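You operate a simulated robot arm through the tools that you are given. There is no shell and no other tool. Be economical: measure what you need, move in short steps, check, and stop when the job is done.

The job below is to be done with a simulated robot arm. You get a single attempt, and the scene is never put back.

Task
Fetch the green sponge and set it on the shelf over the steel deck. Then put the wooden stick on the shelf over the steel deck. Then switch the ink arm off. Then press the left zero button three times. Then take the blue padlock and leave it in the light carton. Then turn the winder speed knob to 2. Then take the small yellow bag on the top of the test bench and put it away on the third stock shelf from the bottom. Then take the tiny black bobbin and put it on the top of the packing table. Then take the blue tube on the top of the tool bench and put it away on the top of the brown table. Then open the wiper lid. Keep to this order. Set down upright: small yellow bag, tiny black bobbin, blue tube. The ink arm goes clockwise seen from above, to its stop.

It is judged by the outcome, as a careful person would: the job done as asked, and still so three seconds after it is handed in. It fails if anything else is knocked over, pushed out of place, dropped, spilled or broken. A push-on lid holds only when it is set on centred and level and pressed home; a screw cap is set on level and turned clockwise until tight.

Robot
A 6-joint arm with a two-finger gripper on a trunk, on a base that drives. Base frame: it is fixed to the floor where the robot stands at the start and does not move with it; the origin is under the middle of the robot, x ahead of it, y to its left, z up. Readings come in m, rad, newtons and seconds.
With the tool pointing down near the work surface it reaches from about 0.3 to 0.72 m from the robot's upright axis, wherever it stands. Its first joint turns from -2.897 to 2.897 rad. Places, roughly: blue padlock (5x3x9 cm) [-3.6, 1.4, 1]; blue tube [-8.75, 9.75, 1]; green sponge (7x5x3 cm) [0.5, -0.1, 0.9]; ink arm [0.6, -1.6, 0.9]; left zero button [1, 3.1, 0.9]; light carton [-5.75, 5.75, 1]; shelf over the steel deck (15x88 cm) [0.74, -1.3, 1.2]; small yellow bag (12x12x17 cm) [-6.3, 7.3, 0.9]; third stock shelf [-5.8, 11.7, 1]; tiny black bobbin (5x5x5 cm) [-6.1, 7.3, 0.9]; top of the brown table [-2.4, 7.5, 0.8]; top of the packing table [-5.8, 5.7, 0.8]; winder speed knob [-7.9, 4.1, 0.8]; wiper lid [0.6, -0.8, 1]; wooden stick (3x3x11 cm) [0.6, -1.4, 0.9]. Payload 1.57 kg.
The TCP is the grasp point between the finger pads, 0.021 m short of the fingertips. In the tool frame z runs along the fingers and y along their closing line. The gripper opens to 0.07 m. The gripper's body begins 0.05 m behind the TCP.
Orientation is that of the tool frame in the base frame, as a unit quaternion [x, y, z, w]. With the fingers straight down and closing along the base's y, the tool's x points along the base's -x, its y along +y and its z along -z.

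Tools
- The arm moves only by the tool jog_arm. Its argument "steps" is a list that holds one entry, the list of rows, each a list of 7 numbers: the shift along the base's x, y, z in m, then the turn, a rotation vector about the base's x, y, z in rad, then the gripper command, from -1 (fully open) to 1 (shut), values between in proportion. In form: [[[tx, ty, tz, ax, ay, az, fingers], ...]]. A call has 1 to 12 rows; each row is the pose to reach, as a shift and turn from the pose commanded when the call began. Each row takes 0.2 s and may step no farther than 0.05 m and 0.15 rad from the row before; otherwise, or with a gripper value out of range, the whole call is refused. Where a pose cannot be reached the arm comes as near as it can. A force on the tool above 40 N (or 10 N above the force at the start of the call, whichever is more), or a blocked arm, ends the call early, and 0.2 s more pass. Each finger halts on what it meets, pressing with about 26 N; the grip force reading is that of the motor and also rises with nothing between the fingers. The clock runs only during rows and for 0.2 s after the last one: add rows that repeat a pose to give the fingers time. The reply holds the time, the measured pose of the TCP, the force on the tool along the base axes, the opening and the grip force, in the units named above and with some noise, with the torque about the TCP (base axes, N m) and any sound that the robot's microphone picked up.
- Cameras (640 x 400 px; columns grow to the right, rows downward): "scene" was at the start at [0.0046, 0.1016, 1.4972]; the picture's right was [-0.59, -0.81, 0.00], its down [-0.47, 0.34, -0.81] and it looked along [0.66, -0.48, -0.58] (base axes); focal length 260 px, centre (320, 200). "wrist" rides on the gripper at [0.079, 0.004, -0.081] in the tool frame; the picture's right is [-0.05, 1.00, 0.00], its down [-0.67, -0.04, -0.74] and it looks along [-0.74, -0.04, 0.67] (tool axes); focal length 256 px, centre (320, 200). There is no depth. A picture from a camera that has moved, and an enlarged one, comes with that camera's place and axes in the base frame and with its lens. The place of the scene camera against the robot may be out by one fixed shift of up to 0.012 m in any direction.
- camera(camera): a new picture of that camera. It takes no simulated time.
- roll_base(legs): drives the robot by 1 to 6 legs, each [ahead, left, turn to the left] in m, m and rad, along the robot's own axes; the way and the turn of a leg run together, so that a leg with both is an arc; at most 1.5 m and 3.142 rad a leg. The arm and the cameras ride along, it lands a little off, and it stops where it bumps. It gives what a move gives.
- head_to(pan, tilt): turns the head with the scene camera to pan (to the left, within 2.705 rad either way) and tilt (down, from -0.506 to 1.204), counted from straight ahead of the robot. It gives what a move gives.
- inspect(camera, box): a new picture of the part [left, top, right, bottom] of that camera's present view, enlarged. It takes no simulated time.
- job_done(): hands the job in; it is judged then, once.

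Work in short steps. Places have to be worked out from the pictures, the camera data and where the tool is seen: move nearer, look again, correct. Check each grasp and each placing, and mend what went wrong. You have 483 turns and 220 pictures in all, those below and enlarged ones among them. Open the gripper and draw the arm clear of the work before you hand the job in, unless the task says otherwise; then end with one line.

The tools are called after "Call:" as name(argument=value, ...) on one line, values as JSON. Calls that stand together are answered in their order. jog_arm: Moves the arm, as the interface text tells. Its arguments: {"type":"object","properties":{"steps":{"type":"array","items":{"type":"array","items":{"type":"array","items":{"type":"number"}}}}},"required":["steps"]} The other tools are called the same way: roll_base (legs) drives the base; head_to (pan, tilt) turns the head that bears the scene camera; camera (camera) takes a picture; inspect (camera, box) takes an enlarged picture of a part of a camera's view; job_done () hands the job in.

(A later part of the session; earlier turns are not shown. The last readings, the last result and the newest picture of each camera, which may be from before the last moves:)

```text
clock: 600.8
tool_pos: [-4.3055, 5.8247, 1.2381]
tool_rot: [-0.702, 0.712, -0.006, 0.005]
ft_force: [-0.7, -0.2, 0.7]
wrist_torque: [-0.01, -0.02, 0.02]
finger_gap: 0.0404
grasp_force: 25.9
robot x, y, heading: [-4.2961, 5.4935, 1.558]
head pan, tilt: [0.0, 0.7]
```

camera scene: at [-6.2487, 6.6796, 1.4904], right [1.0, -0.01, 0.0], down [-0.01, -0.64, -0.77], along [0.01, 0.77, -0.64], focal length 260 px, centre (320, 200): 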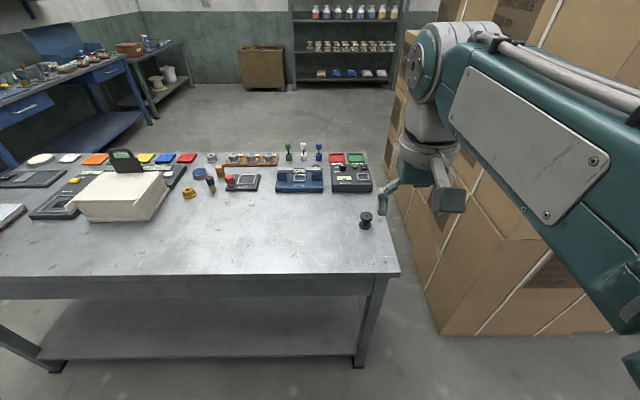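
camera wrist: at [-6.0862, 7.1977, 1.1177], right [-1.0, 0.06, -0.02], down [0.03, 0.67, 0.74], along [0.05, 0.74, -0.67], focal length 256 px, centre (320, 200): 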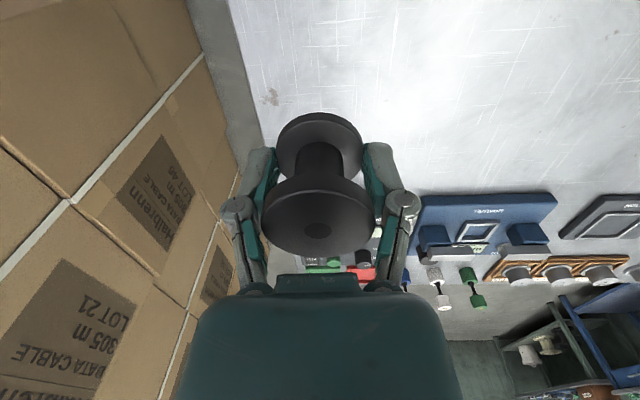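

Call:
roll_base(legs=[[0, 0, -0.957], [-1.3, 0, 0], [0, 0, 0.97], [0.1, 0.12, 0]])

Call:
camera(camera="scene")

Call:
camera(camera="wrist")

```text
clock: 613.2
tool_pos: [-5.4951, 5.1998, 1.238]
tool_rot: [-0.704, 0.71, -0.005, 0.005]
ft_force: [-0.6, 0.1, -1.4]
wrist_torque: [-0.02, 0.02, -0.03]
finger_gap: 0.0403
grasp_force: 26.3
robot x, y, heading: [-5.4937, 4.864, 1.561]
head pan, tilt: [0.0, 0.7]
```

```text
57 pictures are left
camera scene: at [-5.6439, 4.8966, 1.4907], right [1.0, -0.01, 0.0], down [-0.01, -0.64, -0.76], along [0.01, 0.76, -0.64], focal length 260 px, centre (320, 200)
```

scene: 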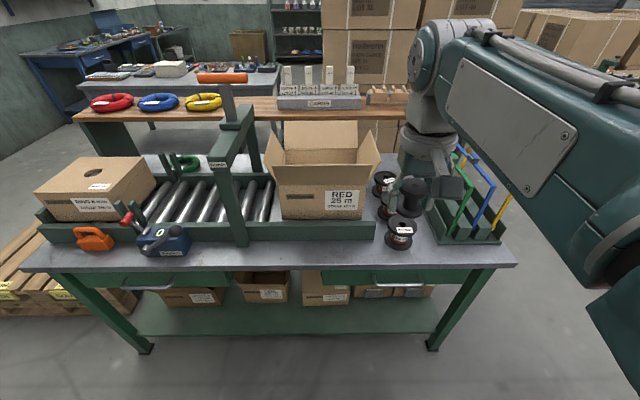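

```text
56 pictures are left
camera wrist: at [-5.5024, 5.1196, 1.3188], right [-1.0, 0.06, -0.01], down [0.03, 0.67, 0.75], along [0.06, 0.74, -0.67], focal length 256 px, centre (320, 200)
```

wrist: 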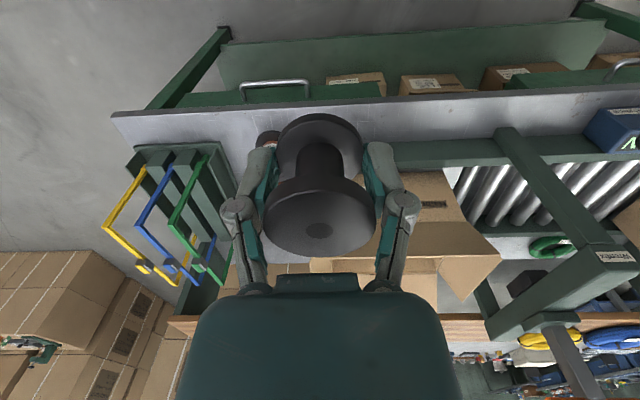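

The free strip between rail and table edge spans y 5.37 to 5.466. I'll put the bobbin at [-5.60, 5.42]: moving above it, then lowering.

Call:
jog_arm(steps=[[[-0.02, 0.03, -0.02, 0, 0, 0, 1], [-0.04, 0.06, -0.05, 0, 0, 0, 1], [-0.06, 0.09, -0.08, 0, 0, 0, 1], [-0.08, 0.12, -0.11, 0, 0, 0, 1], [-0.1, 0.15, -0.14, 0, 0, 0, 1], [-0.105, 0.185, -0.17, 0, 0, 0, 1], [-0.105, 0.222, -0.2, 0, 0, 0, 1], [-0.105, 0.222, -0.24, 0, 0, 0, 1], [-0.105, 0.222, -0.28, 0, 0, 0, 1], [-0.105, 0.222, -0.32, 0, 0, 0, 1], [-0.105, 0.222, -0.345, 0, 0, 0, 1], [-0.105, 0.222, -0.345, 0, 0, 0, 1]]])

Call:
inspect(camera="scene", box=[250, 180, 450, 305])

Call:
camera(camera="wrist")

```text
clock: 615.8
tool_pos: [-5.6042, 5.421, 0.8921]
tool_rot: [-0.703, 0.711, -0.006, 0.006]
ft_force: [0.2, 0.8, 0.0]
wrist_torque: [-0.01, 0.01, 0.01]
finger_gap: 0.0403
grasp_force: 26.3
robot x, y, heading: [-5.4917, 4.871, 1.565]
head pan, tilt: [0.0, 0.7]
```

```text
3.20 times, centred on (350, 242) of scene
camera zoom: at [-5.6488, 4.8982, 1.4902], right [1.0, -0.01, 0.0], down [0.0, -0.65, -0.76], along [0.01, 0.76, -0.65], focal length 830 px, centre (224, 64)
```

zoom: 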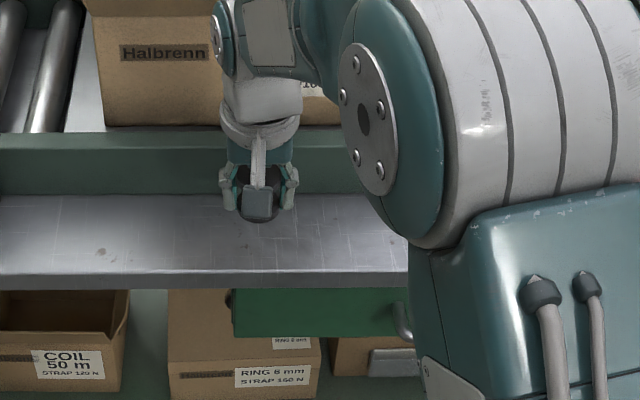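

```text
54 pictures are left
camera wrist: at [-5.6107, 5.3415, 0.9727], right [-1.0, 0.06, -0.02], down [0.03, 0.67, 0.74], along [0.06, 0.74, -0.67], focal length 256 px, centre (320, 200)
```

wrist: 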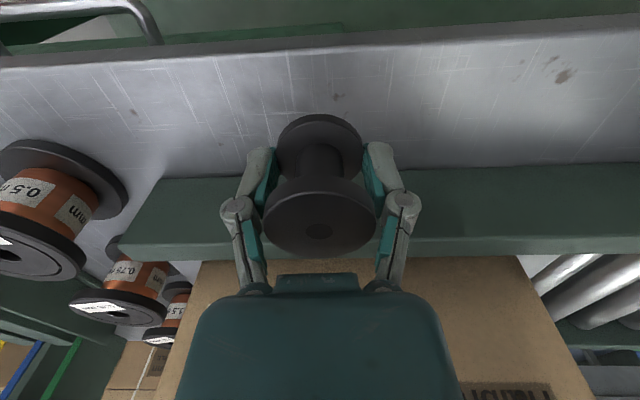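

It is centred in the strip. I'll creep down to contact.

Call:
jog_arm(steps=[[[0, 0.002, -0.012, 0, 0, 0, 1], [0, 0.002, -0.018, 0, 0, 0, 1], [0, 0.002, -0.021, 0, 0, 0, 1]]])

```text
clock: 616.6
tool_pos: [-5.6044, 5.4235, 0.8702]
tool_rot: [-0.704, 0.71, -0.006, 0.005]
ft_force: [0.5, 0.0, -0.6]
wrist_torque: [0.0, -0.02, -0.01]
finger_gap: 0.0398
grasp_force: 26.2
robot x, y, heading: [-5.4858, 4.8682, 1.564]
head pan, tilt: [0.0, 0.7]
```

Call:
jog_arm(steps=[[[0, 0, -0.003, 0, 0, 0, 1], [0, 0, -0.006, 0, 0, 0, 1], [0, 0, -0.008, 0, 0, 0, 1]]])

```text
clock: 617.4
tool_pos: [-5.6044, 5.4241, 0.8626]
tool_rot: [-0.704, 0.71, -0.006, 0.006]
ft_force: [-0.3, 0.1, -0.5]
wrist_torque: [-0.03, -0.03, 0.01]
finger_gap: 0.0402
grasp_force: 26.3
robot x, y, heading: [-5.4852, 4.871, 1.562]
head pan, tilt: [0.0, 0.7]
```

Call:
jog_arm(steps=[[[0, 0, -0.003, 0, 0, 0, 1], [0, 0, -0.006, 0, 0, 0, 1], [0, 0, -0.009, 0, 0, 0, 1]]])

Call:
inspect(camera="wrist", box=[220, 60, 420, 185])

```text
clock: 618.2
tool_pos: [-5.603, 5.4222, 0.8543]
tool_rot: [-0.704, 0.71, -0.006, 0.006]
ft_force: [0.0, -0.5, 0.4]
wrist_torque: [-0.01, -0.01, 0.02]
finger_gap: 0.0402
grasp_force: 26.1
robot x, y, heading: [-5.4833, 4.8675, 1.562]
head pan, tilt: [0.0, 0.7]
```

```text
3.20 times, centred on (320, 122) of wrist
camera zoom: at [-5.6109, 5.3437, 0.9348], right [-1.0, 0.06, -0.02], down [0.03, 0.67, 0.74], along [0.06, 0.74, -0.67], focal length 819 px, centre (320, 448)
```

zoom: 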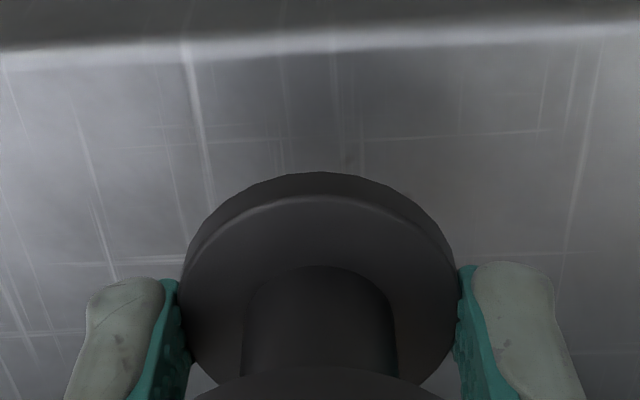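

Shadows suggest it is close now. I'll keep creeping.

Call:
jog_arm(steps=[[[0, 0, -0.003, 0, 0, 0, 1], [0, 0, -0.006, 0, 0, 0, 1], [0, 0, -0.009, 0, 0, 0, 1]]])

```text
clock: 619.0
tool_pos: [-5.6052, 5.4252, 0.8452]
tool_rot: [-0.704, 0.71, -0.005, 0.006]
ft_force: [0.5, 0.3, -0.5]
wrist_torque: [0.0, -0.02, 0.0]
finger_gap: 0.0405
grasp_force: 25.8
robot x, y, heading: [-5.4869, 4.8684, 1.564]
head pan, tilt: [0.0, 0.7]
```

Call:
jog_arm(steps=[[[0, 0, -0.003, 0, 0, 0, 1], [0, 0, -0.006, 0, 0, 0, 1], [0, 0, -0.009, 0, 0, 0, 1]]])

```text
clock: 619.8
tool_pos: [-5.6039, 5.4245, 0.8367]
tool_rot: [-0.704, 0.711, -0.006, 0.005]
ft_force: [-0.3, 0.6, 0.2]
wrist_torque: [-0.01, 0.03, 0.01]
finger_gap: 0.0402
grasp_force: 26.6
robot x, y, heading: [-5.4876, 4.8703, 1.563]
head pan, tilt: [0.0, 0.7]
```

Call:
jog_arm(steps=[[[0, 0, -0.003, 0, 0, 0, 1], [0, 0, -0.006, 0, 0, 0, 1], [0, 0, -0.009, 0, 0, 0, 1]]])

Call:
camera(camera="wrist")

```text
clock: 620.6
tool_pos: [-5.6041, 5.4236, 0.8288]
tool_rot: [-0.704, 0.71, -0.006, 0.006]
ft_force: [0.1, 0.1, -0.9]
wrist_torque: [-0.03, 0.0, 0.02]
finger_gap: 0.0403
grasp_force: 26.0
robot x, y, heading: [-5.4847, 4.8679, 1.559]
head pan, tilt: [0.0, 0.7]
```

```text
52 pictures are left
camera wrist: at [-5.6107, 5.3437, 0.9085], right [-1.0, 0.06, -0.02], down [0.03, 0.67, 0.74], along [0.06, 0.74, -0.67], focal length 256 px, centre (320, 200)
```

wrist: 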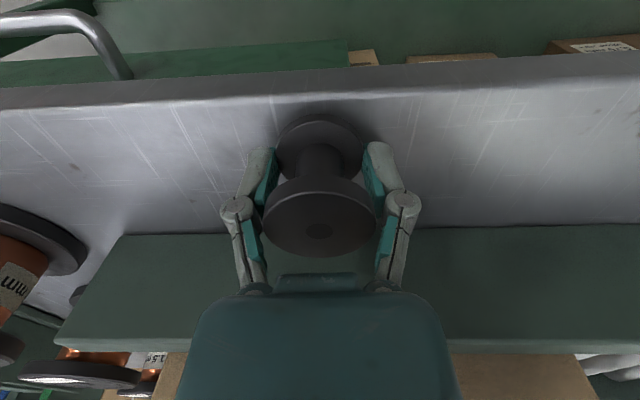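

The table top works out at z ≈ 0.80 and the strip at y 5.398 to 5.498. I'll shift 2 cm inward and continue creeping.

Call:
jog_arm(steps=[[[0, 0.0, 0.006, 0, 0, 0, 1], [0, 0.02, 0.006, 0, 0, 0, 1], [0, 0.02, 0.0, 0, 0, 0, 1], [0, 0.02, -0.004, 0, 0, 0, 1]]])

```text
clock: 621.6
tool_pos: [-5.6033, 5.4431, 0.8227]
tool_rot: [-0.704, 0.71, -0.007, 0.005]
ft_force: [-0.8, -0.8, 0.6]
wrist_torque: [0.01, -0.01, 0.0]
finger_gap: 0.0402
grasp_force: 26.2
robot x, y, heading: [-5.4817, 4.8682, 1.566]
head pan, tilt: [0.0, 0.7]
```

Call:
jog_arm(steps=[[[0, 0, -0.002, 0, 0, 0, 1], [0, 0, -0.004, 0, 0, 0, 1], [0, 0, -0.006, 0, 0, 0, 1]]])

```text
clock: 622.4
tool_pos: [-5.6055, 5.4435, 0.8194]
tool_rot: [-0.704, 0.71, -0.005, 0.007]
ft_force: [0.1, -5.6, 16.0]
wrist_torque: [0.0, 0.16, -0.02]
finger_gap: 0.0404
grasp_force: 26.5
robot x, y, heading: [-5.4883, 4.8679, 1.561]
head pan, tilt: [0.0, 0.7]
```

Contact. I'll ease up, open and lift straight off.

Call:
jog_arm(steps=[[[0, 0, 0.002, 0, 0, 0, 1], [0, 0, 0.002, 0, 0, 0, 0.3], [0, 0, 0.002, 0, 0, 0, -0.6], [0, 0, 0.002, 0, 0, 0, -0.9], [0, 0, 0.002, 0, 0, 0, -0.9], [0, 0, 0.04, 0, 0, 0, -0.9], [0, 0, 0.08, 0, 0, 0, -0.9], [0, -0.02, 0.12, 0, 0, 0, -0.9], [0, -0.05, 0.15, 0, 0, 0, -0.9], [0, -0.08, 0.18, 0, 0, 0, -0.9]]])

Call:
camera(camera="wrist")

```text
clock: 624.6
tool_pos: [-5.6039, 5.3635, 0.9965]
tool_rot: [-0.704, 0.71, -0.007, 0.005]
ft_force: [-0.4, 0.4, 0.7]
wrist_torque: [-0.04, 0.02, -0.01]
finger_gap: 0.0667
grasp_force: 0.2
robot x, y, heading: [-5.4881, 4.8678, 1.56]
head pan, tilt: [0.0, 0.7]
```

```text
51 pictures are left
camera wrist: at [-5.6111, 5.2828, 1.0777], right [-1.0, 0.06, -0.02], down [0.03, 0.67, 0.74], along [0.06, 0.74, -0.67], focal length 256 px, centre (320, 200)
```

wrist: 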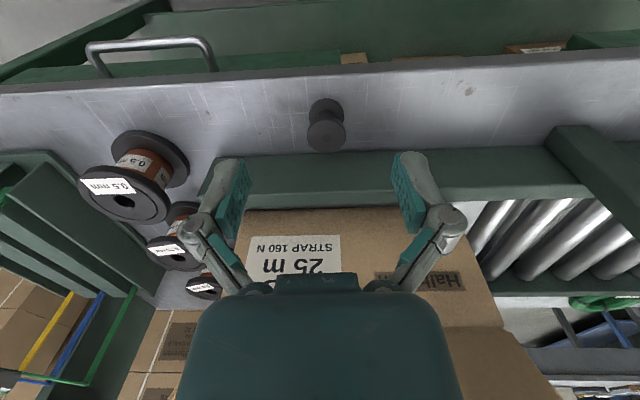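

The bobbin stands upright on the table. Next is the blue tube on the tool bench near [-8.75, 9.75]. I'll fold the arm and drive west, then north along x ≈ -8.1.

Call:
jog_arm(steps=[[[0.0, -0.02, 0.04, 0, 0, 0, -1], [0.01, -0.04, 0.08, 0, 0, 0, -1], [0.02, -0.07, 0.115, 0, 0, 0, -1], [0.04, -0.1, 0.15, 0, 0, 0, -1], [0.06, -0.13, 0.18, 0, 0, 0, -1], [0.085, -0.155, 0.21, 0, 0, 0, -1], [0.1, -0.165, 0.24, 0, 0, 0, -1]]])

Call:
roll_base(legs=[[-0.12, 0, 0.01], [0, 0.9, 0], [0, 0.85, 0], [0.45, 0, 0], [0, 0.85, 0]])

Call:
head_to(pan=0.1, tilt=0.4)

Call:
camera(camera="scene")

```text
refused: row 4 steps farther than a row can; nothing moved
```

```text
clock: 640.7
tool_pos: [-8.1913, 5.7131, 0.998]
tool_rot: [-0.703, 0.711, -0.005, 0.005]
ft_force: [0.3, -0.1, 0.2]
wrist_torque: [0.0, -0.02, -0.04]
finger_gap: 0.0666
grasp_force: 0.1
robot x, y, heading: [-8.0734, 5.2207, 1.561]
head pan, tilt: [0.0, 0.7]
```

```text
clock: 641.5
tool_pos: [-8.191, 5.7134, 0.9984]
tool_rot: [-0.704, 0.711, -0.005, 0.005]
ft_force: [0.2, -0.2, -0.1]
wrist_torque: [0.01, 0.0, 0.01]
finger_gap: 0.0663
grasp_force: 0.0
robot x, y, heading: [-8.0729, 5.22, 1.561]
head pan, tilt: [0.099, 0.4]
```

```text
50 pictures are left
camera scene: at [-8.2454, 5.2556, 1.517], right [1.0, 0.09, 0.0], down [0.04, -0.39, -0.92], along [-0.08, 0.92, -0.39], focal length 260 px, centre (320, 200)
```

scene: 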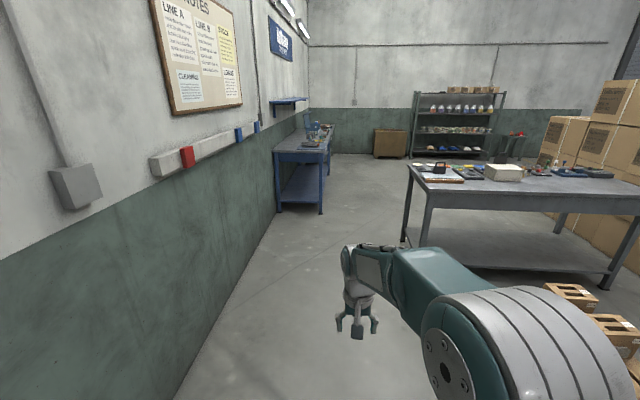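

That jog was refused again because of step size, and the base drove with the arm half out. I'll fold the arm with smaller steps and check the packing table from here.

Call:
jog_arm(steps=[[[0.0, -0.01, 0.04, 0, 0, 0, -1], [0.01, -0.03, 0.08, 0, 0, 0, -1], [0.02, -0.05, 0.12, 0, 0, 0, -1], [0.035, -0.08, 0.15, 0, 0, 0, -1], [0.05, -0.11, 0.18, 0, 0, 0, -1], [0.07, -0.135, 0.21, 0, 0, 0, -1], [0.09, -0.155, 0.24, 0, 0, 0, -1]]])

Call:
head_to(pan=-1.45, tilt=0.3)

Call:
inspect(camera="scene", box=[200, 100, 440, 250])

```text
clock: 643.1
tool_pos: [-8.1017, 5.5585, 1.2367]
tool_rot: [-0.703, 0.711, -0.006, 0.006]
ft_force: [0.0, -0.4, 0.2]
wrist_torque: [0.01, 0.0, -0.02]
finger_gap: 0.0701
grasp_force: 0.1
robot x, y, heading: [-8.073, 5.218, 1.563]
head pan, tilt: [0.099, 0.4]
```

```text
clock: 644.7
tool_pos: [-8.103, 5.5583, 1.2357]
tool_rot: [-0.703, 0.711, -0.005, 0.006]
ft_force: [-0.2, 0.3, -0.3]
wrist_torque: [0.02, -0.01, 0.02]
finger_gap: 0.0699
grasp_force: 0.1
robot x, y, heading: [-8.077, 5.2173, 1.556]
head pan, tilt: [-1.45, 0.3]
```

```text
2.67 times, centred on (320, 175) of scene
camera zoom: at [-8.1444, 5.1726, 1.5265], right [0.11, -0.99, 0.0], down [-0.29, -0.03, -0.96], along [0.95, 0.1, -0.3], focal length 692 px, centre (320, 267)
```

zoom: 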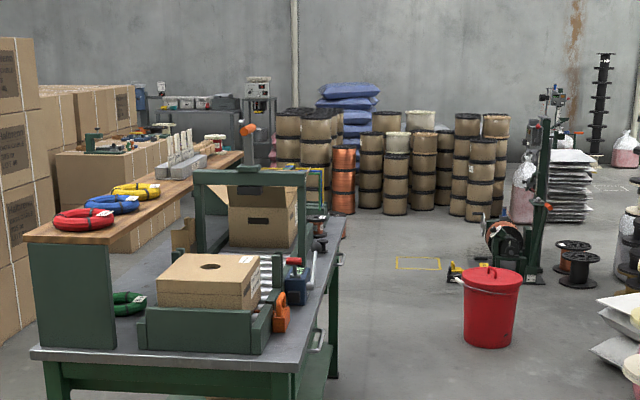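

The table is fine. I'll drive north along x ≈ -8.1 to y ≈ 9.6, turn west to face the tool bench, and look.

Call:
roll_base(legs=[[0, 0, 0.012], [1.45, 0, 0], [1.45, 0, 0], [1.45, 0, 0], [0, 0, 1.571]])

Call:
head_to(pan=0.0, tilt=0.6)

Call:
camera(camera="scene")

```text
clock: 669.6
tool_pos: [-8.4238, 9.513, 1.2369]
tool_rot: [1.0, 0.006, 0.001, -0.008]
ft_force: [0.2, -1.0, -0.5]
wrist_torque: [-0.01, -0.04, 0.02]
finger_gap: 0.0701
grasp_force: 0.0
robot x, y, heading: [-8.0846, 9.5498, -3.13]
head pan, tilt: [-1.45, 0.3]
```

```text
clock: 671.2
tool_pos: [-8.4232, 9.5123, 1.2368]
tool_rot: [1.0, 0.007, 0.0, -0.007]
ft_force: [-0.2, -0.6, -0.6]
wrist_torque: [0.0, 0.01, -0.01]
finger_gap: 0.07
grasp_force: 0.0
robot x, y, heading: [-8.0872, 9.5457, -3.128]
head pan, tilt: [0.0, 0.6]
```

```text
48 pictures are left
camera scene: at [-8.1208, 9.3925, 1.4989], right [-0.01, 1.0, 0.0], down [0.57, 0.01, -0.82], along [-0.82, -0.01, -0.57], focal length 260 px, centre (320, 200)
```

scene: 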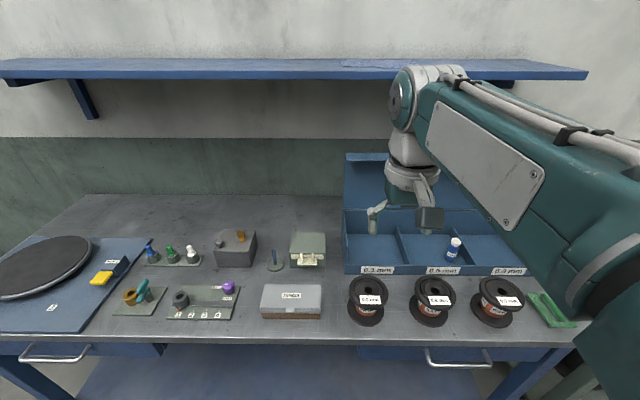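

There is a small blue tube with a white cap in the middle compartment of the blue tray. I'll zoom in.

Call:
inspect(camera="scene", box=[330, 195, 530, 320])

Call:
camera(camera="wrist")

```text
3.20 times, centred on (430, 258) of scene
camera zoom: at [-8.1208, 9.3925, 1.4989], right [-0.01, 1.0, 0.0], down [0.57, 0.01, -0.82], along [-0.82, -0.01, -0.57], focal length 830 px, centre (-32, 16)
```

zoom: 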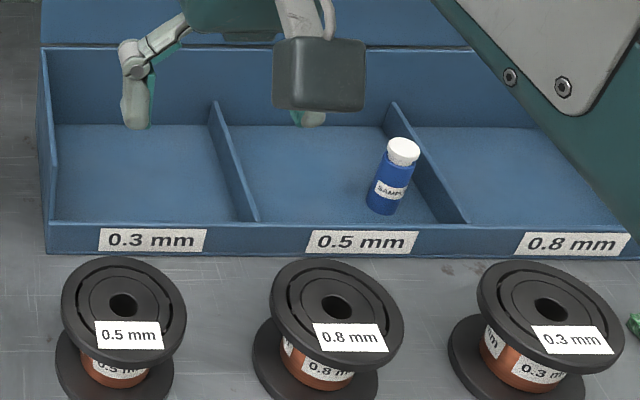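

```text
46 pictures are left
camera wrist: at [-8.345, 9.5073, 1.3176], right [-0.04, -1.0, -0.02], down [-0.67, 0.01, 0.75], along [-0.74, 0.04, -0.67], focal length 256 px, centre (320, 200)
```

wrist: 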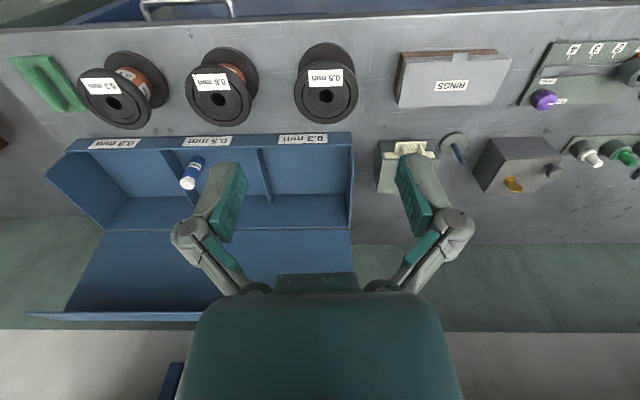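

The tube's cap is near [-8.71, 9.81, 0.93]. I'll shift the base 0.25 m right to face it and look from the wrist.

Call:
roll_base(legs=[[0, -0.26, -0.012]])

Call:
jog_arm(steps=[[[-0.02, 0, -0.03, 0, 0, 0, -1], [-0.05, 0, -0.06, 0, 0, 0, -1], [-0.08, 0, -0.09, 0, 0, 0, -1], [-0.11, 0, -0.1, 0, 0, 0, -1], [-0.11, 0, -0.1, 0, 0, 0, -1]]])

Call:
camera(camera="wrist")

Call:
camera(camera="scene")

```text
clock: 673.0
tool_pos: [-8.4265, 9.7696, 1.2378]
tool_rot: [1.0, 0.0, 0.0, -0.01]
ft_force: [-0.2, 0.0, 0.1]
wrist_torque: [0.01, 0.01, -0.02]
finger_gap: 0.0702
grasp_force: 0.1
robot x, y, heading: [-8.0839, 9.8072, 3.141]
head pan, tilt: [0.0, 0.6]
```

```text
clock: 674.2
tool_pos: [-8.5363, 9.7775, 1.1366]
tool_rot: [1.0, 0.0, 0.0, -0.008]
ft_force: [0.6, -0.4, 0.4]
wrist_torque: [-0.02, -0.01, -0.05]
finger_gap: 0.0699
grasp_force: 0.1
robot x, y, heading: [-8.0926, 9.8063, 3.138]
head pan, tilt: [0.0, 0.6]
```

```text
45 pictures are left
camera wrist: at [-8.4575, 9.7714, 1.2174], right [-0.05, -1.0, -0.01], down [-0.67, 0.03, 0.75], along [-0.74, 0.05, -0.67], focal length 256 px, centre (320, 200)
```

wrist: 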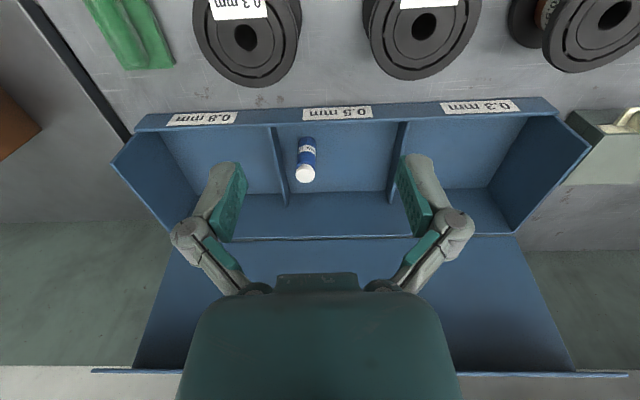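

```text
44 pictures are left
camera scene: at [-8.1253, 9.6518, 1.499], right [0.0, 1.0, 0.0], down [0.57, 0.0, -0.82], along [-0.82, 0.0, -0.57], focal length 260 px, centre (320, 200)
```

scene: 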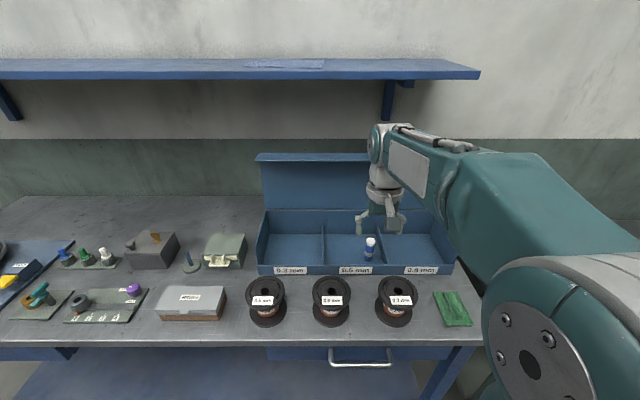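

Triangulated, the cap is at [-8.715, 9.812, 0.928] and the tube stands on about z 0.842. I'll move above it with a partial opening, because a divider is near, and check.

Call:
jog_arm(steps=[[[-0.035, 0.008, -0.03, 0, 0, 0, -0.15], [-0.07, 0.016, -0.06, 0, 0, 0, -0.15], [-0.105, 0.024, -0.09, 0, 0, 0, -0.15], [-0.14, 0.032, -0.11, 0, 0, 0, -0.15], [-0.165, 0.034, -0.12, 0, 0, 0, -0.15], [-0.165, 0.034, -0.12, 0, 0, 0, -0.15]]])

Call:
camera(camera="wrist")

Call:
inspect(camera="scene", box=[310, 180, 450, 290])

```text
clock: 675.6
tool_pos: [-8.7017, 9.8127, 1.0162]
tool_rot: [1.0, 0.0, 0.0, -0.007]
ft_force: [-0.3, 0.0, -0.1]
wrist_torque: [-0.05, -0.01, -0.01]
finger_gap: 0.0403
grasp_force: 0.0
robot x, y, heading: [-8.0883, 9.8025, 3.137]
head pan, tilt: [0.0, 0.6]
```

```text
43 pictures are left
camera wrist: at [-8.6235, 9.8063, 1.097], right [-0.05, -1.0, -0.01], down [-0.67, 0.03, 0.75], along [-0.74, 0.05, -0.67], focal length 256 px, centre (320, 200)
```

wrist: 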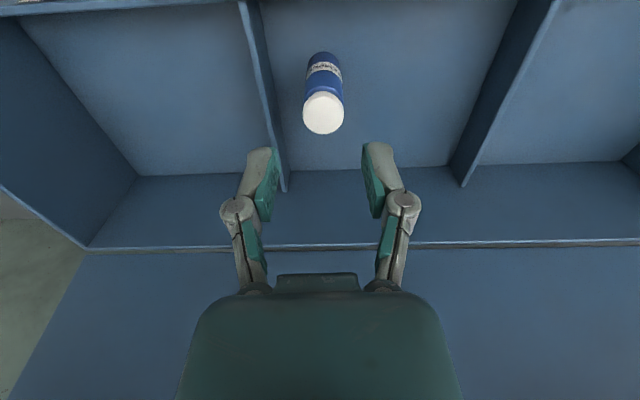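

```text
3.64 times, centred on (380, 235) of scene
camera zoom: at [-8.1263, 9.6512, 1.4989], right [0.0, 1.0, 0.0], down [0.57, 0.0, -0.82], along [-0.82, 0.0, -0.57], focal length 944 px, centre (102, 73)
```

zoom: 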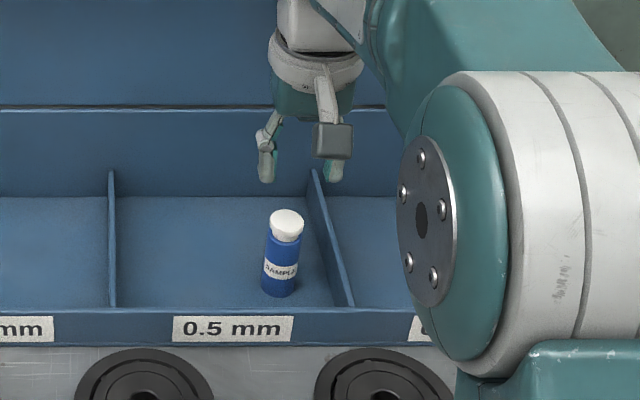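

Aligned: the cap is at about [-8.720, 9.8115]. I'll descend and grip the body just below the cap.

Call:
jog_arm(steps=[[[-0.018, -0.001, -0.03, 0, 0, 0, -0.15], [-0.018, -0.001, -0.07, 0, 0, 0, -0.15], [-0.018, -0.001, -0.11, 0, 0, 0, -0.15], [-0.018, -0.001, -0.122, 0, 0, 0, -0.15]]])

Call:
inspect(camera="wrist", box=[220, 60, 420, 260])

```text
clock: 676.6
tool_pos: [-8.72, 9.8109, 0.8929]
tool_rot: [1.0, -0.001, 0.0, -0.007]
ft_force: [0.3, 0.0, 0.4]
wrist_torque: [-0.03, -0.01, 0.02]
finger_gap: 0.0402
grasp_force: 0.1
robot x, y, heading: [-8.0857, 9.8044, 3.142]
head pan, tilt: [0.0, 0.6]
```

```text
2.00 times, centred on (320, 160) of wrist
camera zoom: at [-8.6407, 9.805, 0.9748], right [-0.05, -1.0, -0.01], down [-0.67, 0.03, 0.75], along [-0.74, 0.05, -0.67], focal length 512 px, centre (320, 280)
```

zoom: 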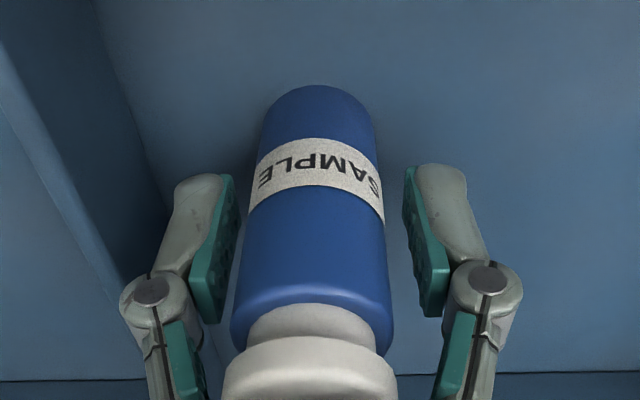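

The pads are on the body below the cap. I'll close, lift and draw back out.

Call:
jog_arm(steps=[[[0, 0, 0, 0, 0, 0, 0.3], [0, 0, 0, 0, 0, 0, 1], [0, 0, 0, 0, 0, 0, 1], [0, 0, 0.03, 0, 0, 0, 1], [0, 0, 0.07, 0, 0, 0, 1], [0, 0, 0.11, 0, 0, 0, 1], [0.02, 0, 0.15, 0, 0, 0, 1], [0.06, 0, 0.17, 0, 0, 0, 1], [0.1, 0, 0.19, 0, 0, 0, 1], [0.14, 0, 0.21, 0, 0, 0, 1], [0.18, 0, 0.23, 0, 0, 0, 1], [0.22, 0, 0.25, 0, 0, 0, 1]]])

Call:
camera(camera="wrist")

```text
clock: 679.2
tool_pos: [-8.4982, 9.8112, 1.1444]
tool_rot: [1.0, 0.0, 0.0, -0.007]
ft_force: [0.0, -0.4, -1.5]
wrist_torque: [0.0, -0.01, 0.04]
finger_gap: 0.029
grasp_force: 25.8
robot x, y, heading: [-8.0919, 9.8069, 3.141]
head pan, tilt: [0.0, 0.6]
```

```text
40 pictures are left
camera wrist: at [-8.4189, 9.8049, 1.2253], right [-0.05, -1.0, -0.01], down [-0.67, 0.03, 0.74], along [-0.74, 0.05, -0.67], focal length 256 px, centre (320, 200)
```

wrist: 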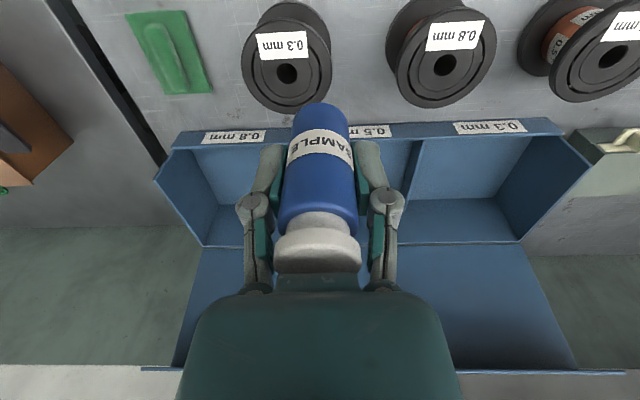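

The tube is held upright. I'll turn north, go up to y 10.45, then sidestep east along the open floor to the corridor at x ≈ -3.65.

Call:
roll_base(legs=[[0, 0, -1.571], [0.65, 0, 0], [0, -1.48, 0], [0, -1.48, 0], [0, -1.46, 0]])

```text
clock: 707.5
tool_pos: [-3.6408, 10.747, 1.1438]
tool_rot: [-0.694, 0.72, -0.005, 0.005]
ft_force: [-0.5, 0.2, -1.4]
wrist_torque: [0.02, 0.02, -0.01]
finger_gap: 0.0292
grasp_force: 26.2
robot x, y, heading: [-3.6587, 10.3405, 1.535]
head pan, tilt: [0.0, 0.6]
```

I'll correct the heading and drive backwards south through the corridor.

Call:
roll_base(legs=[[0, 0, 0.035], [-1.28, 0, 0], [-1.28, 0, 0], [-1.28, 0, 0]])

Call:
head_to(pan=-0.7, tilt=0.5)

Call:
camera(camera="scene")

```text
clock: 726.4
tool_pos: [-3.6637, 6.9096, 1.145]
tool_rot: [0.71, -0.704, 0.005, -0.005]
ft_force: [0.1, -0.2, -2.0]
wrist_torque: [0.0, -0.03, -0.03]
finger_gap: 0.0289
grasp_force: 26.2
robot x, y, heading: [-3.6644, 6.5003, 1.576]
head pan, tilt: [0.0, 0.6]
```

```text
clock: 727.4
tool_pos: [-3.6629, 6.9103, 1.1448]
tool_rot: [0.71, -0.705, 0.005, -0.005]
ft_force: [-0.1, 0.1, 0.4]
wrist_torque: [0.0, -0.01, -0.02]
finger_gap: 0.0289
grasp_force: 25.7
robot x, y, heading: [-3.6644, 6.5009, 1.578]
head pan, tilt: [-0.7, 0.499]
```

```text
39 pictures are left
camera scene: at [-3.7676, 6.5106, 1.5081], right [0.77, -0.64, 0.0], down [-0.31, -0.37, -0.88], along [0.56, 0.67, -0.48], focal length 260 px, centre (320, 200)
```

scene: 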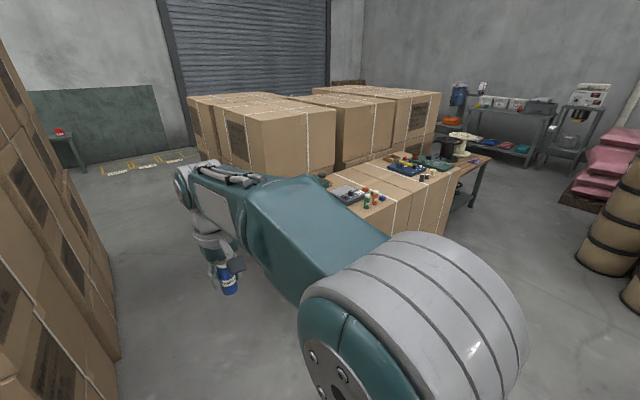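

Call:
inspect(camera="scene", box=[310, 130, 510, 255])

```text
3.20 times, centred on (410, 192) of scene
camera zoom: at [-3.7676, 6.5106, 1.5081], right [0.77, -0.64, 0.0], down [-0.31, -0.37, -0.88], along [0.56, 0.67, -0.48], focal length 830 px, centre (32, 224)
```

zoom: 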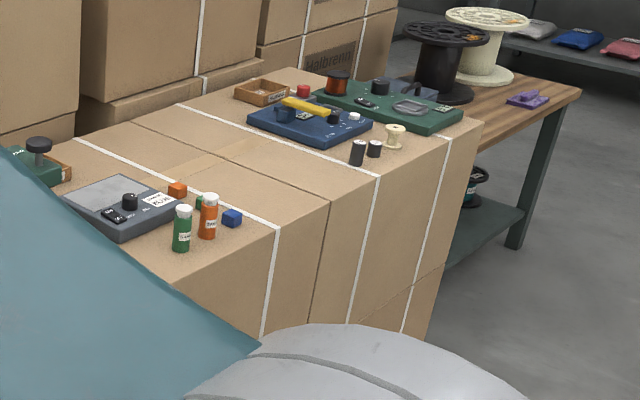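

The low strapped block with testers and sample tubes on top projects exactly where [-2.4, 7.5, 0.8] should be; the wooden table to the right is further east. I'll move in front of it at x ≈ -2.5 and measure properly.

Call:
roll_base(legs=[[0, -1.2, -0.005]])

Call:
head_to(pan=0.0, tilt=0.6)

Call:
camera(camera="scene")

Call:
camera(camera="wrist")

```text
clock: 733.5
tool_pos: [-2.4626, 6.914, 1.1445]
tool_rot: [0.708, -0.706, 0.005, -0.005]
ft_force: [0.5, 0.4, -1.8]
wrist_torque: [-0.01, -0.01, 0.02]
finger_gap: 0.0289
grasp_force: 26.1
robot x, y, heading: [-2.4636, 6.5072, 1.575]
head pan, tilt: [-0.7, 0.499]
```

```text
clock: 734.6
tool_pos: [-2.4627, 6.9146, 1.1443]
tool_rot: [0.709, -0.706, 0.006, -0.006]
ft_force: [-0.5, 0.0, -0.5]
wrist_torque: [0.01, -0.03, 0.0]
finger_gap: 0.0289
grasp_force: 25.5
robot x, y, heading: [-2.4657, 6.508, 1.569]
head pan, tilt: [0.0, 0.6]
```

```text
37 pictures are left
camera scene: at [-2.6278, 6.5337, 1.4989], right [1.0, 0.0, 0.0], down [0.0, -0.57, -0.82], along [0.0, 0.82, -0.57], focal length 260 px, centre (320, 200)
```

scene: 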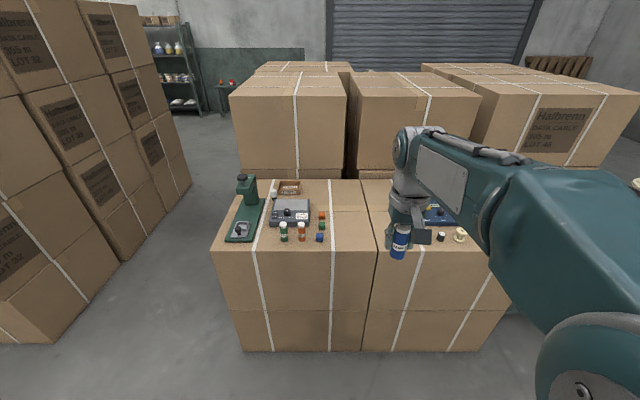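

```text
36 pictures are left
camera wrist: at [-2.4682, 6.8345, 1.2253], right [-1.0, 0.05, -0.01], down [0.02, 0.67, 0.75], along [0.05, 0.74, -0.67], focal length 256 px, centre (320, 200)
```

wrist: 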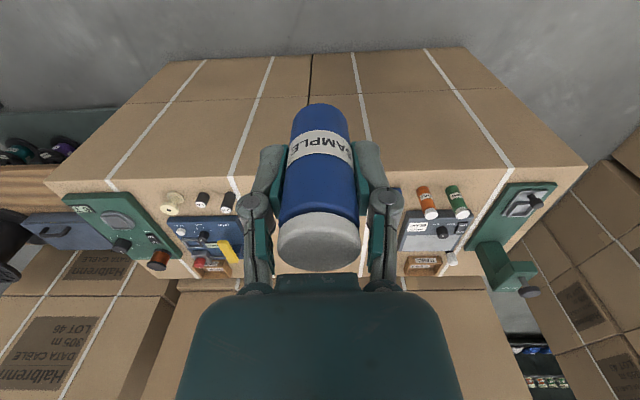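

Confirmed: this block spans x -3.06 to -1.69 with its top at z ≈ 0.775, so its centre matches the brown table. I'll place the tube in the free middle at [-2.50, 7.37], driving 0.25 m closer first.

Call:
roll_base(legs=[[0.25, 0, 0]])

```text
clock: 736.4
tool_pos: [-2.4617, 7.1618, 1.1452]
tool_rot: [0.708, -0.706, 0.005, -0.005]
ft_force: [0.2, 0.2, -0.6]
wrist_torque: [0.0, -0.04, 0.02]
finger_gap: 0.0291
grasp_force: 26.3
robot x, y, heading: [-2.4652, 6.7487, 1.574]
head pan, tilt: [0.0, 0.6]
```

Call:
jog_arm(steps=[[[-0.01, 0.035, -0.02, 0, 0, 0, 1], [-0.02, 0.07, -0.04, 0, 0, 0, 1], [-0.03, 0.105, -0.065, 0, 0, 0, 1], [-0.038, 0.14, -0.09, 0, 0, 0, 1], [-0.038, 0.175, -0.12, 0, 0, 0, 1], [-0.038, 0.208, -0.15, 0, 0, 0, 1], [-0.038, 0.208, -0.19, 0, 0, 0, 1], [-0.038, 0.208, -0.23, 0, 0, 0, 1], [-0.038, 0.208, -0.27, 0, 0, 0, 1], [-0.038, 0.208, -0.29, 0, 0, 0, 1], [-0.038, 0.208, -0.29, 0, 0, 0, 1]]])

Call:
camera(camera="wrist")

Call:
inspect(camera="scene", box=[240, 180, 440, 305])

```text
clock: 738.8
tool_pos: [-2.5017, 7.3694, 0.8525]
tool_rot: [0.709, -0.705, 0.005, -0.005]
ft_force: [-0.2, 0.3, -1.0]
wrist_torque: [0.01, -0.01, 0.02]
finger_gap: 0.0289
grasp_force: 26.0
robot x, y, heading: [-2.4636, 6.7498, 1.571]
head pan, tilt: [0.0, 0.6]
```

```text
35 pictures are left
camera wrist: at [-2.5072, 7.2905, 0.9335], right [-1.0, 0.05, -0.01], down [0.02, 0.67, 0.74], along [0.05, 0.74, -0.67], focal length 256 px, centre (320, 200)
```

wrist: 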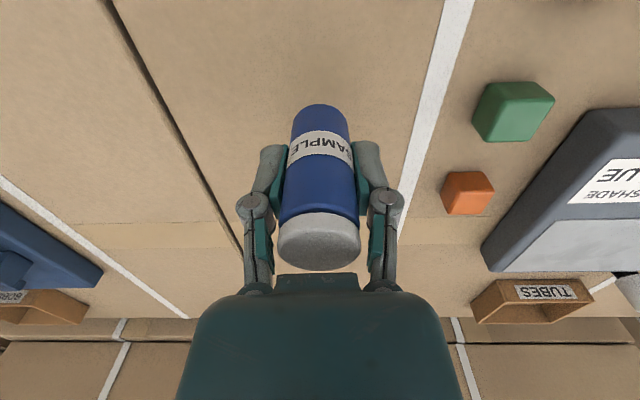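

```text
3.20 times, centred on (340, 242) of scene
camera zoom: at [-2.6284, 6.7821, 1.4989], right [1.0, 0.0, 0.0], down [0.0, -0.57, -0.82], along [0.0, 0.82, -0.57], focal length 830 px, centre (256, 64)
```

zoom: 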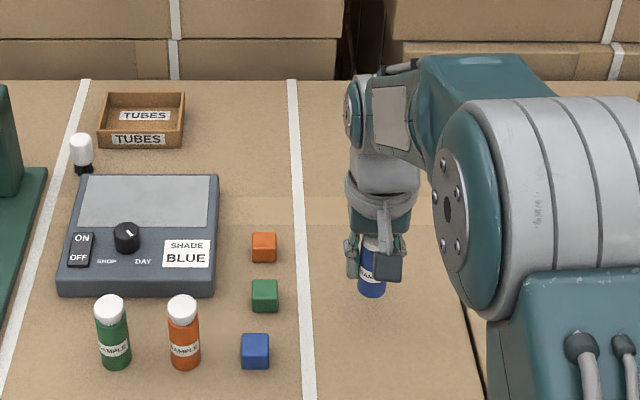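

There is clear space all round. I'll creep down to contact.

Call:
jog_arm(steps=[[[0, 0, -0.006, 0, 0, 0, 1], [0, 0, -0.011, 0, 0, 0, 1], [0, 0, -0.015, 0, 0, 0, 1]]])

```text
clock: 739.6
tool_pos: [-2.5016, 7.3699, 0.8393]
tool_rot: [0.708, -0.706, 0.005, -0.005]
ft_force: [-0.5, -1.3, -0.5]
wrist_torque: [0.03, 0.01, 0.02]
finger_gap: 0.0289
grasp_force: 26.2
robot x, y, heading: [-2.4668, 6.754, 1.572]
head pan, tilt: [0.0, 0.6]
```

Call:
jog_arm(steps=[[[0, 0, -0.003, 0, 0, 0, 1], [0, 0, -0.006, 0, 0, 0, 1], [0, 0, -0.009, 0, 0, 0, 1]]])

```text
clock: 740.4
tool_pos: [-2.5014, 7.3707, 0.8301]
tool_rot: [0.708, -0.706, 0.005, -0.005]
ft_force: [0.5, 0.4, -1.0]
wrist_torque: [-0.03, 0.01, -0.01]
finger_gap: 0.0289
grasp_force: 26.2
robot x, y, heading: [-2.4683, 6.7519, 1.573]
head pan, tilt: [0.0, 0.6]
```

Call:
jog_arm(steps=[[[0, 0, -0.003, 0, 0, 0, 1], [0, 0, -0.006, 0, 0, 0, 1], [0, 0, -0.009, 0, 0, 0, 1]]])

```text
clock: 741.2
tool_pos: [-2.5019, 7.3693, 0.8204]
tool_rot: [0.708, -0.706, 0.005, -0.005]
ft_force: [-0.6, -0.2, -1.2]
wrist_torque: [-0.01, 0.03, -0.01]
finger_gap: 0.0289
grasp_force: 25.9
robot x, y, heading: [-2.4684, 6.7526, 1.573]
head pan, tilt: [0.0, 0.6]
```

Call:
jog_arm(steps=[[[0, 0, -0.003, 0, 0, 0, 1], [0, 0, -0.006, 0, 0, 0, 1], [0, 0, -0.009, 0, 0, 0, 1]]])

Call:
camera(camera="wrist")

```text
clock: 742.0
tool_pos: [-2.501, 7.3699, 0.8149]
tool_rot: [0.708, -0.706, 0.003, -0.007]
ft_force: [0.5, 0.3, 23.0]
wrist_torque: [-0.03, 0.03, 0.04]
finger_gap: 0.0295
grasp_force: 26.0
robot x, y, heading: [-2.467, 6.7513, 1.572]
head pan, tilt: [0.0, 0.6]
```

```text
33 pictures are left
camera wrist: at [-2.5066, 7.29, 0.8947], right [-1.0, 0.05, -0.01], down [0.02, 0.66, 0.75], along [0.05, 0.75, -0.66], focal length 256 px, centre (320, 200)
```

wrist: 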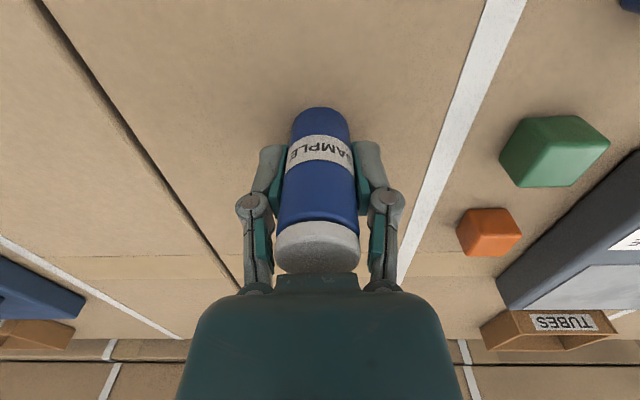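

Contact at 23 N. I'll ease up 2 mm, open, and lift straight up.

Call:
jog_arm(steps=[[[0, 0, 0.002, 0, 0, 0, 1], [0, 0, 0.002, 0, 0, 0, 0.4], [0, 0, 0.002, 0, 0, 0, -0.2], [0, 0, 0.002, 0, 0, 0, -0.6], [0, 0, 0.002, 0, 0, 0, -0.6], [0, 0, 0.03, 0, 0, 0, -0.6], [0, 0, 0.07, 0, 0, 0, -0.6], [0, 0, 0.11, 0, 0, 0, -0.6], [0, -0.02, 0.15, 0, 0, 0, -0.6], [0, -0.05, 0.18, 0, 0, 0, -0.6]]])

Call:
camera(camera="wrist")

```text
clock: 744.2
tool_pos: [-2.5014, 7.3203, 0.9927]
tool_rot: [0.708, -0.706, 0.006, -0.004]
ft_force: [0.1, 0.1, -0.2]
wrist_torque: [0.0, 0.0, 0.01]
finger_gap: 0.0558
grasp_force: 0.2
robot x, y, heading: [-2.4671, 6.7497, 1.575]
head pan, tilt: [0.0, 0.6]
```

```text
32 pictures are left
camera wrist: at [-2.5066, 7.2393, 1.0732], right [-1.0, 0.05, -0.01], down [0.02, 0.67, 0.74], along [0.05, 0.74, -0.67], focal length 256 px, centre (320, 200)
```

wrist: 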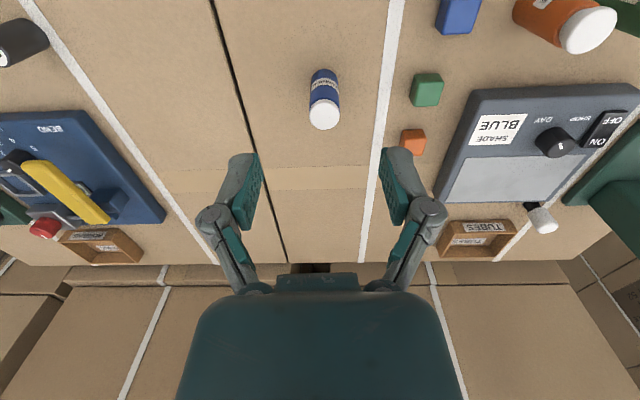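

The tube stands upright on the brown table. The last job is the wiper lid, back near the start. First I'll fold the arm.

Call:
jog_arm(steps=[[[0, -0.02, 0.035, 0, 0, 0, -1], [0, -0.04, 0.07, 0, 0, 0, -1], [0, -0.065, 0.105, 0, 0, 0, -1], [0.005, -0.09, 0.14, 0, 0, 0, -1], [0.01, -0.12, 0.17, 0, 0, 0, -1], [0.015, -0.15, 0.2, 0, 0, 0, -1], [0.02, -0.18, 0.225, 0, 0, 0, -1], [0.02, -0.215, 0.24, 0, 0, 0, -1], [0.02, -0.25, 0.24, 0, 0, 0, -1]]])

```text
clock: 746.2
tool_pos: [-2.483, 7.0682, 1.2329]
tool_rot: [0.708, -0.706, 0.005, -0.005]
ft_force: [0.4, 0.2, 0.5]
wrist_torque: [0.0, 0.03, 0.02]
finger_gap: 0.0695
grasp_force: 0.1
robot x, y, heading: [-2.4661, 6.7488, 1.572]
head pan, tilt: [0.0, 0.6]
```

I'll drive to (-4.29, 5.5), and then through the diagonal gap to the south side of the packing table.

Call:
roll_base(legs=[[-0.25, 0, 0], [0, 1.2, 0], [-0.99, 0.62, 0]])

```text
clock: 759.2
tool_pos: [-4.3193, 5.8564, 1.233]
tool_rot: [-0.699, 0.715, -0.006, 0.005]
ft_force: [-0.2, -0.2, 0.0]
wrist_torque: [0.0, -0.01, 0.02]
finger_gap: 0.0699
grasp_force: 0.1
robot x, y, heading: [-4.3117, 5.5386, 1.551]
head pan, tilt: [0.0, 0.6]
```

Call:
roll_base(legs=[[-0.06, 0, 0], [0, 0, -0.951], [-1.3, 0, 0], [0, 0, -0.6]])

```text
clock: 770.4
tool_pos: [-5.0702, 4.7632, 1.2316]
tool_rot: [0.007, 1.0, -0.007, 0.0]
ft_force: [0.2, -0.6, -0.1]
wrist_torque: [-0.01, 0.01, 0.01]
finger_gap: 0.07
grasp_force: 0.0
robot x, y, heading: [-5.3894, 4.7575, -0.012]
head pan, tilt: [0.0, 0.6]
```

Call:
roll_base(legs=[[-0.9, 0, 0], [-0.9, 0, 0], [0, 0, -1.559], [1.5, 0, 0], [1.5, 0, 0]])

```text
clock: 797.3
tool_pos: [-7.1349, 1.4445, 1.2316]
tool_rot: [0.705, 0.709, -0.004, -0.006]
ft_force: [0.5, -0.1, 0.0]
wrist_torque: [0.01, -0.02, 0.02]
finger_gap: 0.0702
grasp_force: 0.1
robot x, y, heading: [-7.1471, 1.7625, -1.569]
head pan, tilt: [0.0, 0.6]
```

Call:
roll_base(legs=[[1.45, 0, 0], [0.13, 0, 0], [0, 0, 1.289], [1.15, 0, 0], [1.15, 0, 0]])

```text
clock: 819.4
tool_pos: [-4.6169, -0.4715, 1.2326]
tool_rot: [0.13, 0.991, -0.007, -0.002]
ft_force: [-0.5, -0.7, -0.2]
wrist_torque: [0.02, -0.01, 0.01]
finger_gap: 0.07
grasp_force: 0.1
robot x, y, heading: [-4.9295, -0.4053, -0.26]
head pan, tilt: [0.0, 0.6]
```

Call:
roll_base(legs=[[0, 0, -0.571], [1.5, 0, 0], [1.49, 0, 0], [0, 0, 1.264], [1.2, 0, 0], [1.15, 0, 0]])

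```text
clock: 849.7
tool_pos: [-0.4849, -1.4775, 1.2328]
tool_rot: [-0.215, 0.977, -0.008, 0.002]
ft_force: [0.2, 0.5, 0.0]
wrist_torque: [0.0, 0.0, 0.02]
finger_gap: 0.0701
grasp_force: 0.1
robot x, y, heading: [-0.7671, -1.6226, 0.428]
head pan, tilt: [0.0, 0.6]
```

Call:
roll_base(legs=[[0, 0, -0.428], [0.6, 0.82, 0]])

Call:
head_to(pan=0.0, tilt=0.55)

Call:
camera(camera="scene")

Call:
camera(camera="wrist")

```text
clock: 856.2
tool_pos: [0.1468, -0.7863, 1.2337]
tool_rot: [-0.001, 1.0, -0.007, 0.0]
ft_force: [-0.4, -0.7, -0.4]
wrist_torque: [0.0, 0.01, 0.02]
finger_gap: 0.07
grasp_force: 0.0
robot x, y, heading: [-0.1701, -0.7996, 0.001]
head pan, tilt: [0.0, 0.6]
```

```text
clock: 856.9
tool_pos: [0.1453, -0.7842, 1.2336]
tool_rot: [-0.001, 1.0, -0.007, 0.0]
ft_force: [-0.2, 0.6, 0.0]
wrist_torque: [-0.04, -0.02, 0.0]
finger_gap: 0.0698
grasp_force: 0.0
robot x, y, heading: [-0.1692, -0.8004, -0.001]
head pan, tilt: [0.0, 0.55]
```

```text
31 pictures are left
camera scene: at [-0.1473, -0.6446, 1.5034], right [0.0, -1.0, 0.0], down [-0.52, 0.0, -0.85], along [0.85, 0.0, -0.52], focal length 260 px, centre (320, 200)
```

scene: 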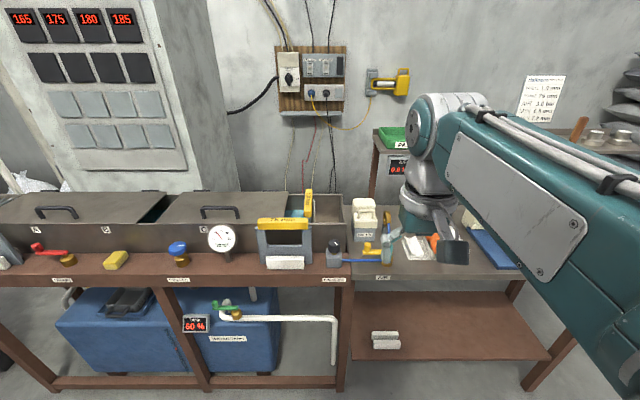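

```text
30 pictures are left
camera wrist: at [0.0659, -0.7805, 1.3135], right [0.05, 1.0, -0.01], down [0.67, -0.02, 0.75], along [0.74, -0.05, -0.67], focal length 256 px, centre (320, 200)
```

wrist: 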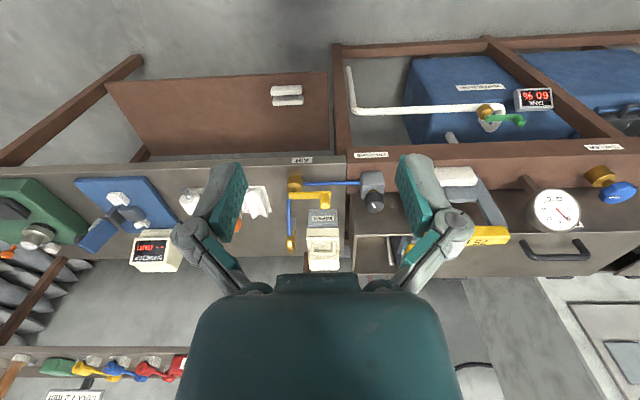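

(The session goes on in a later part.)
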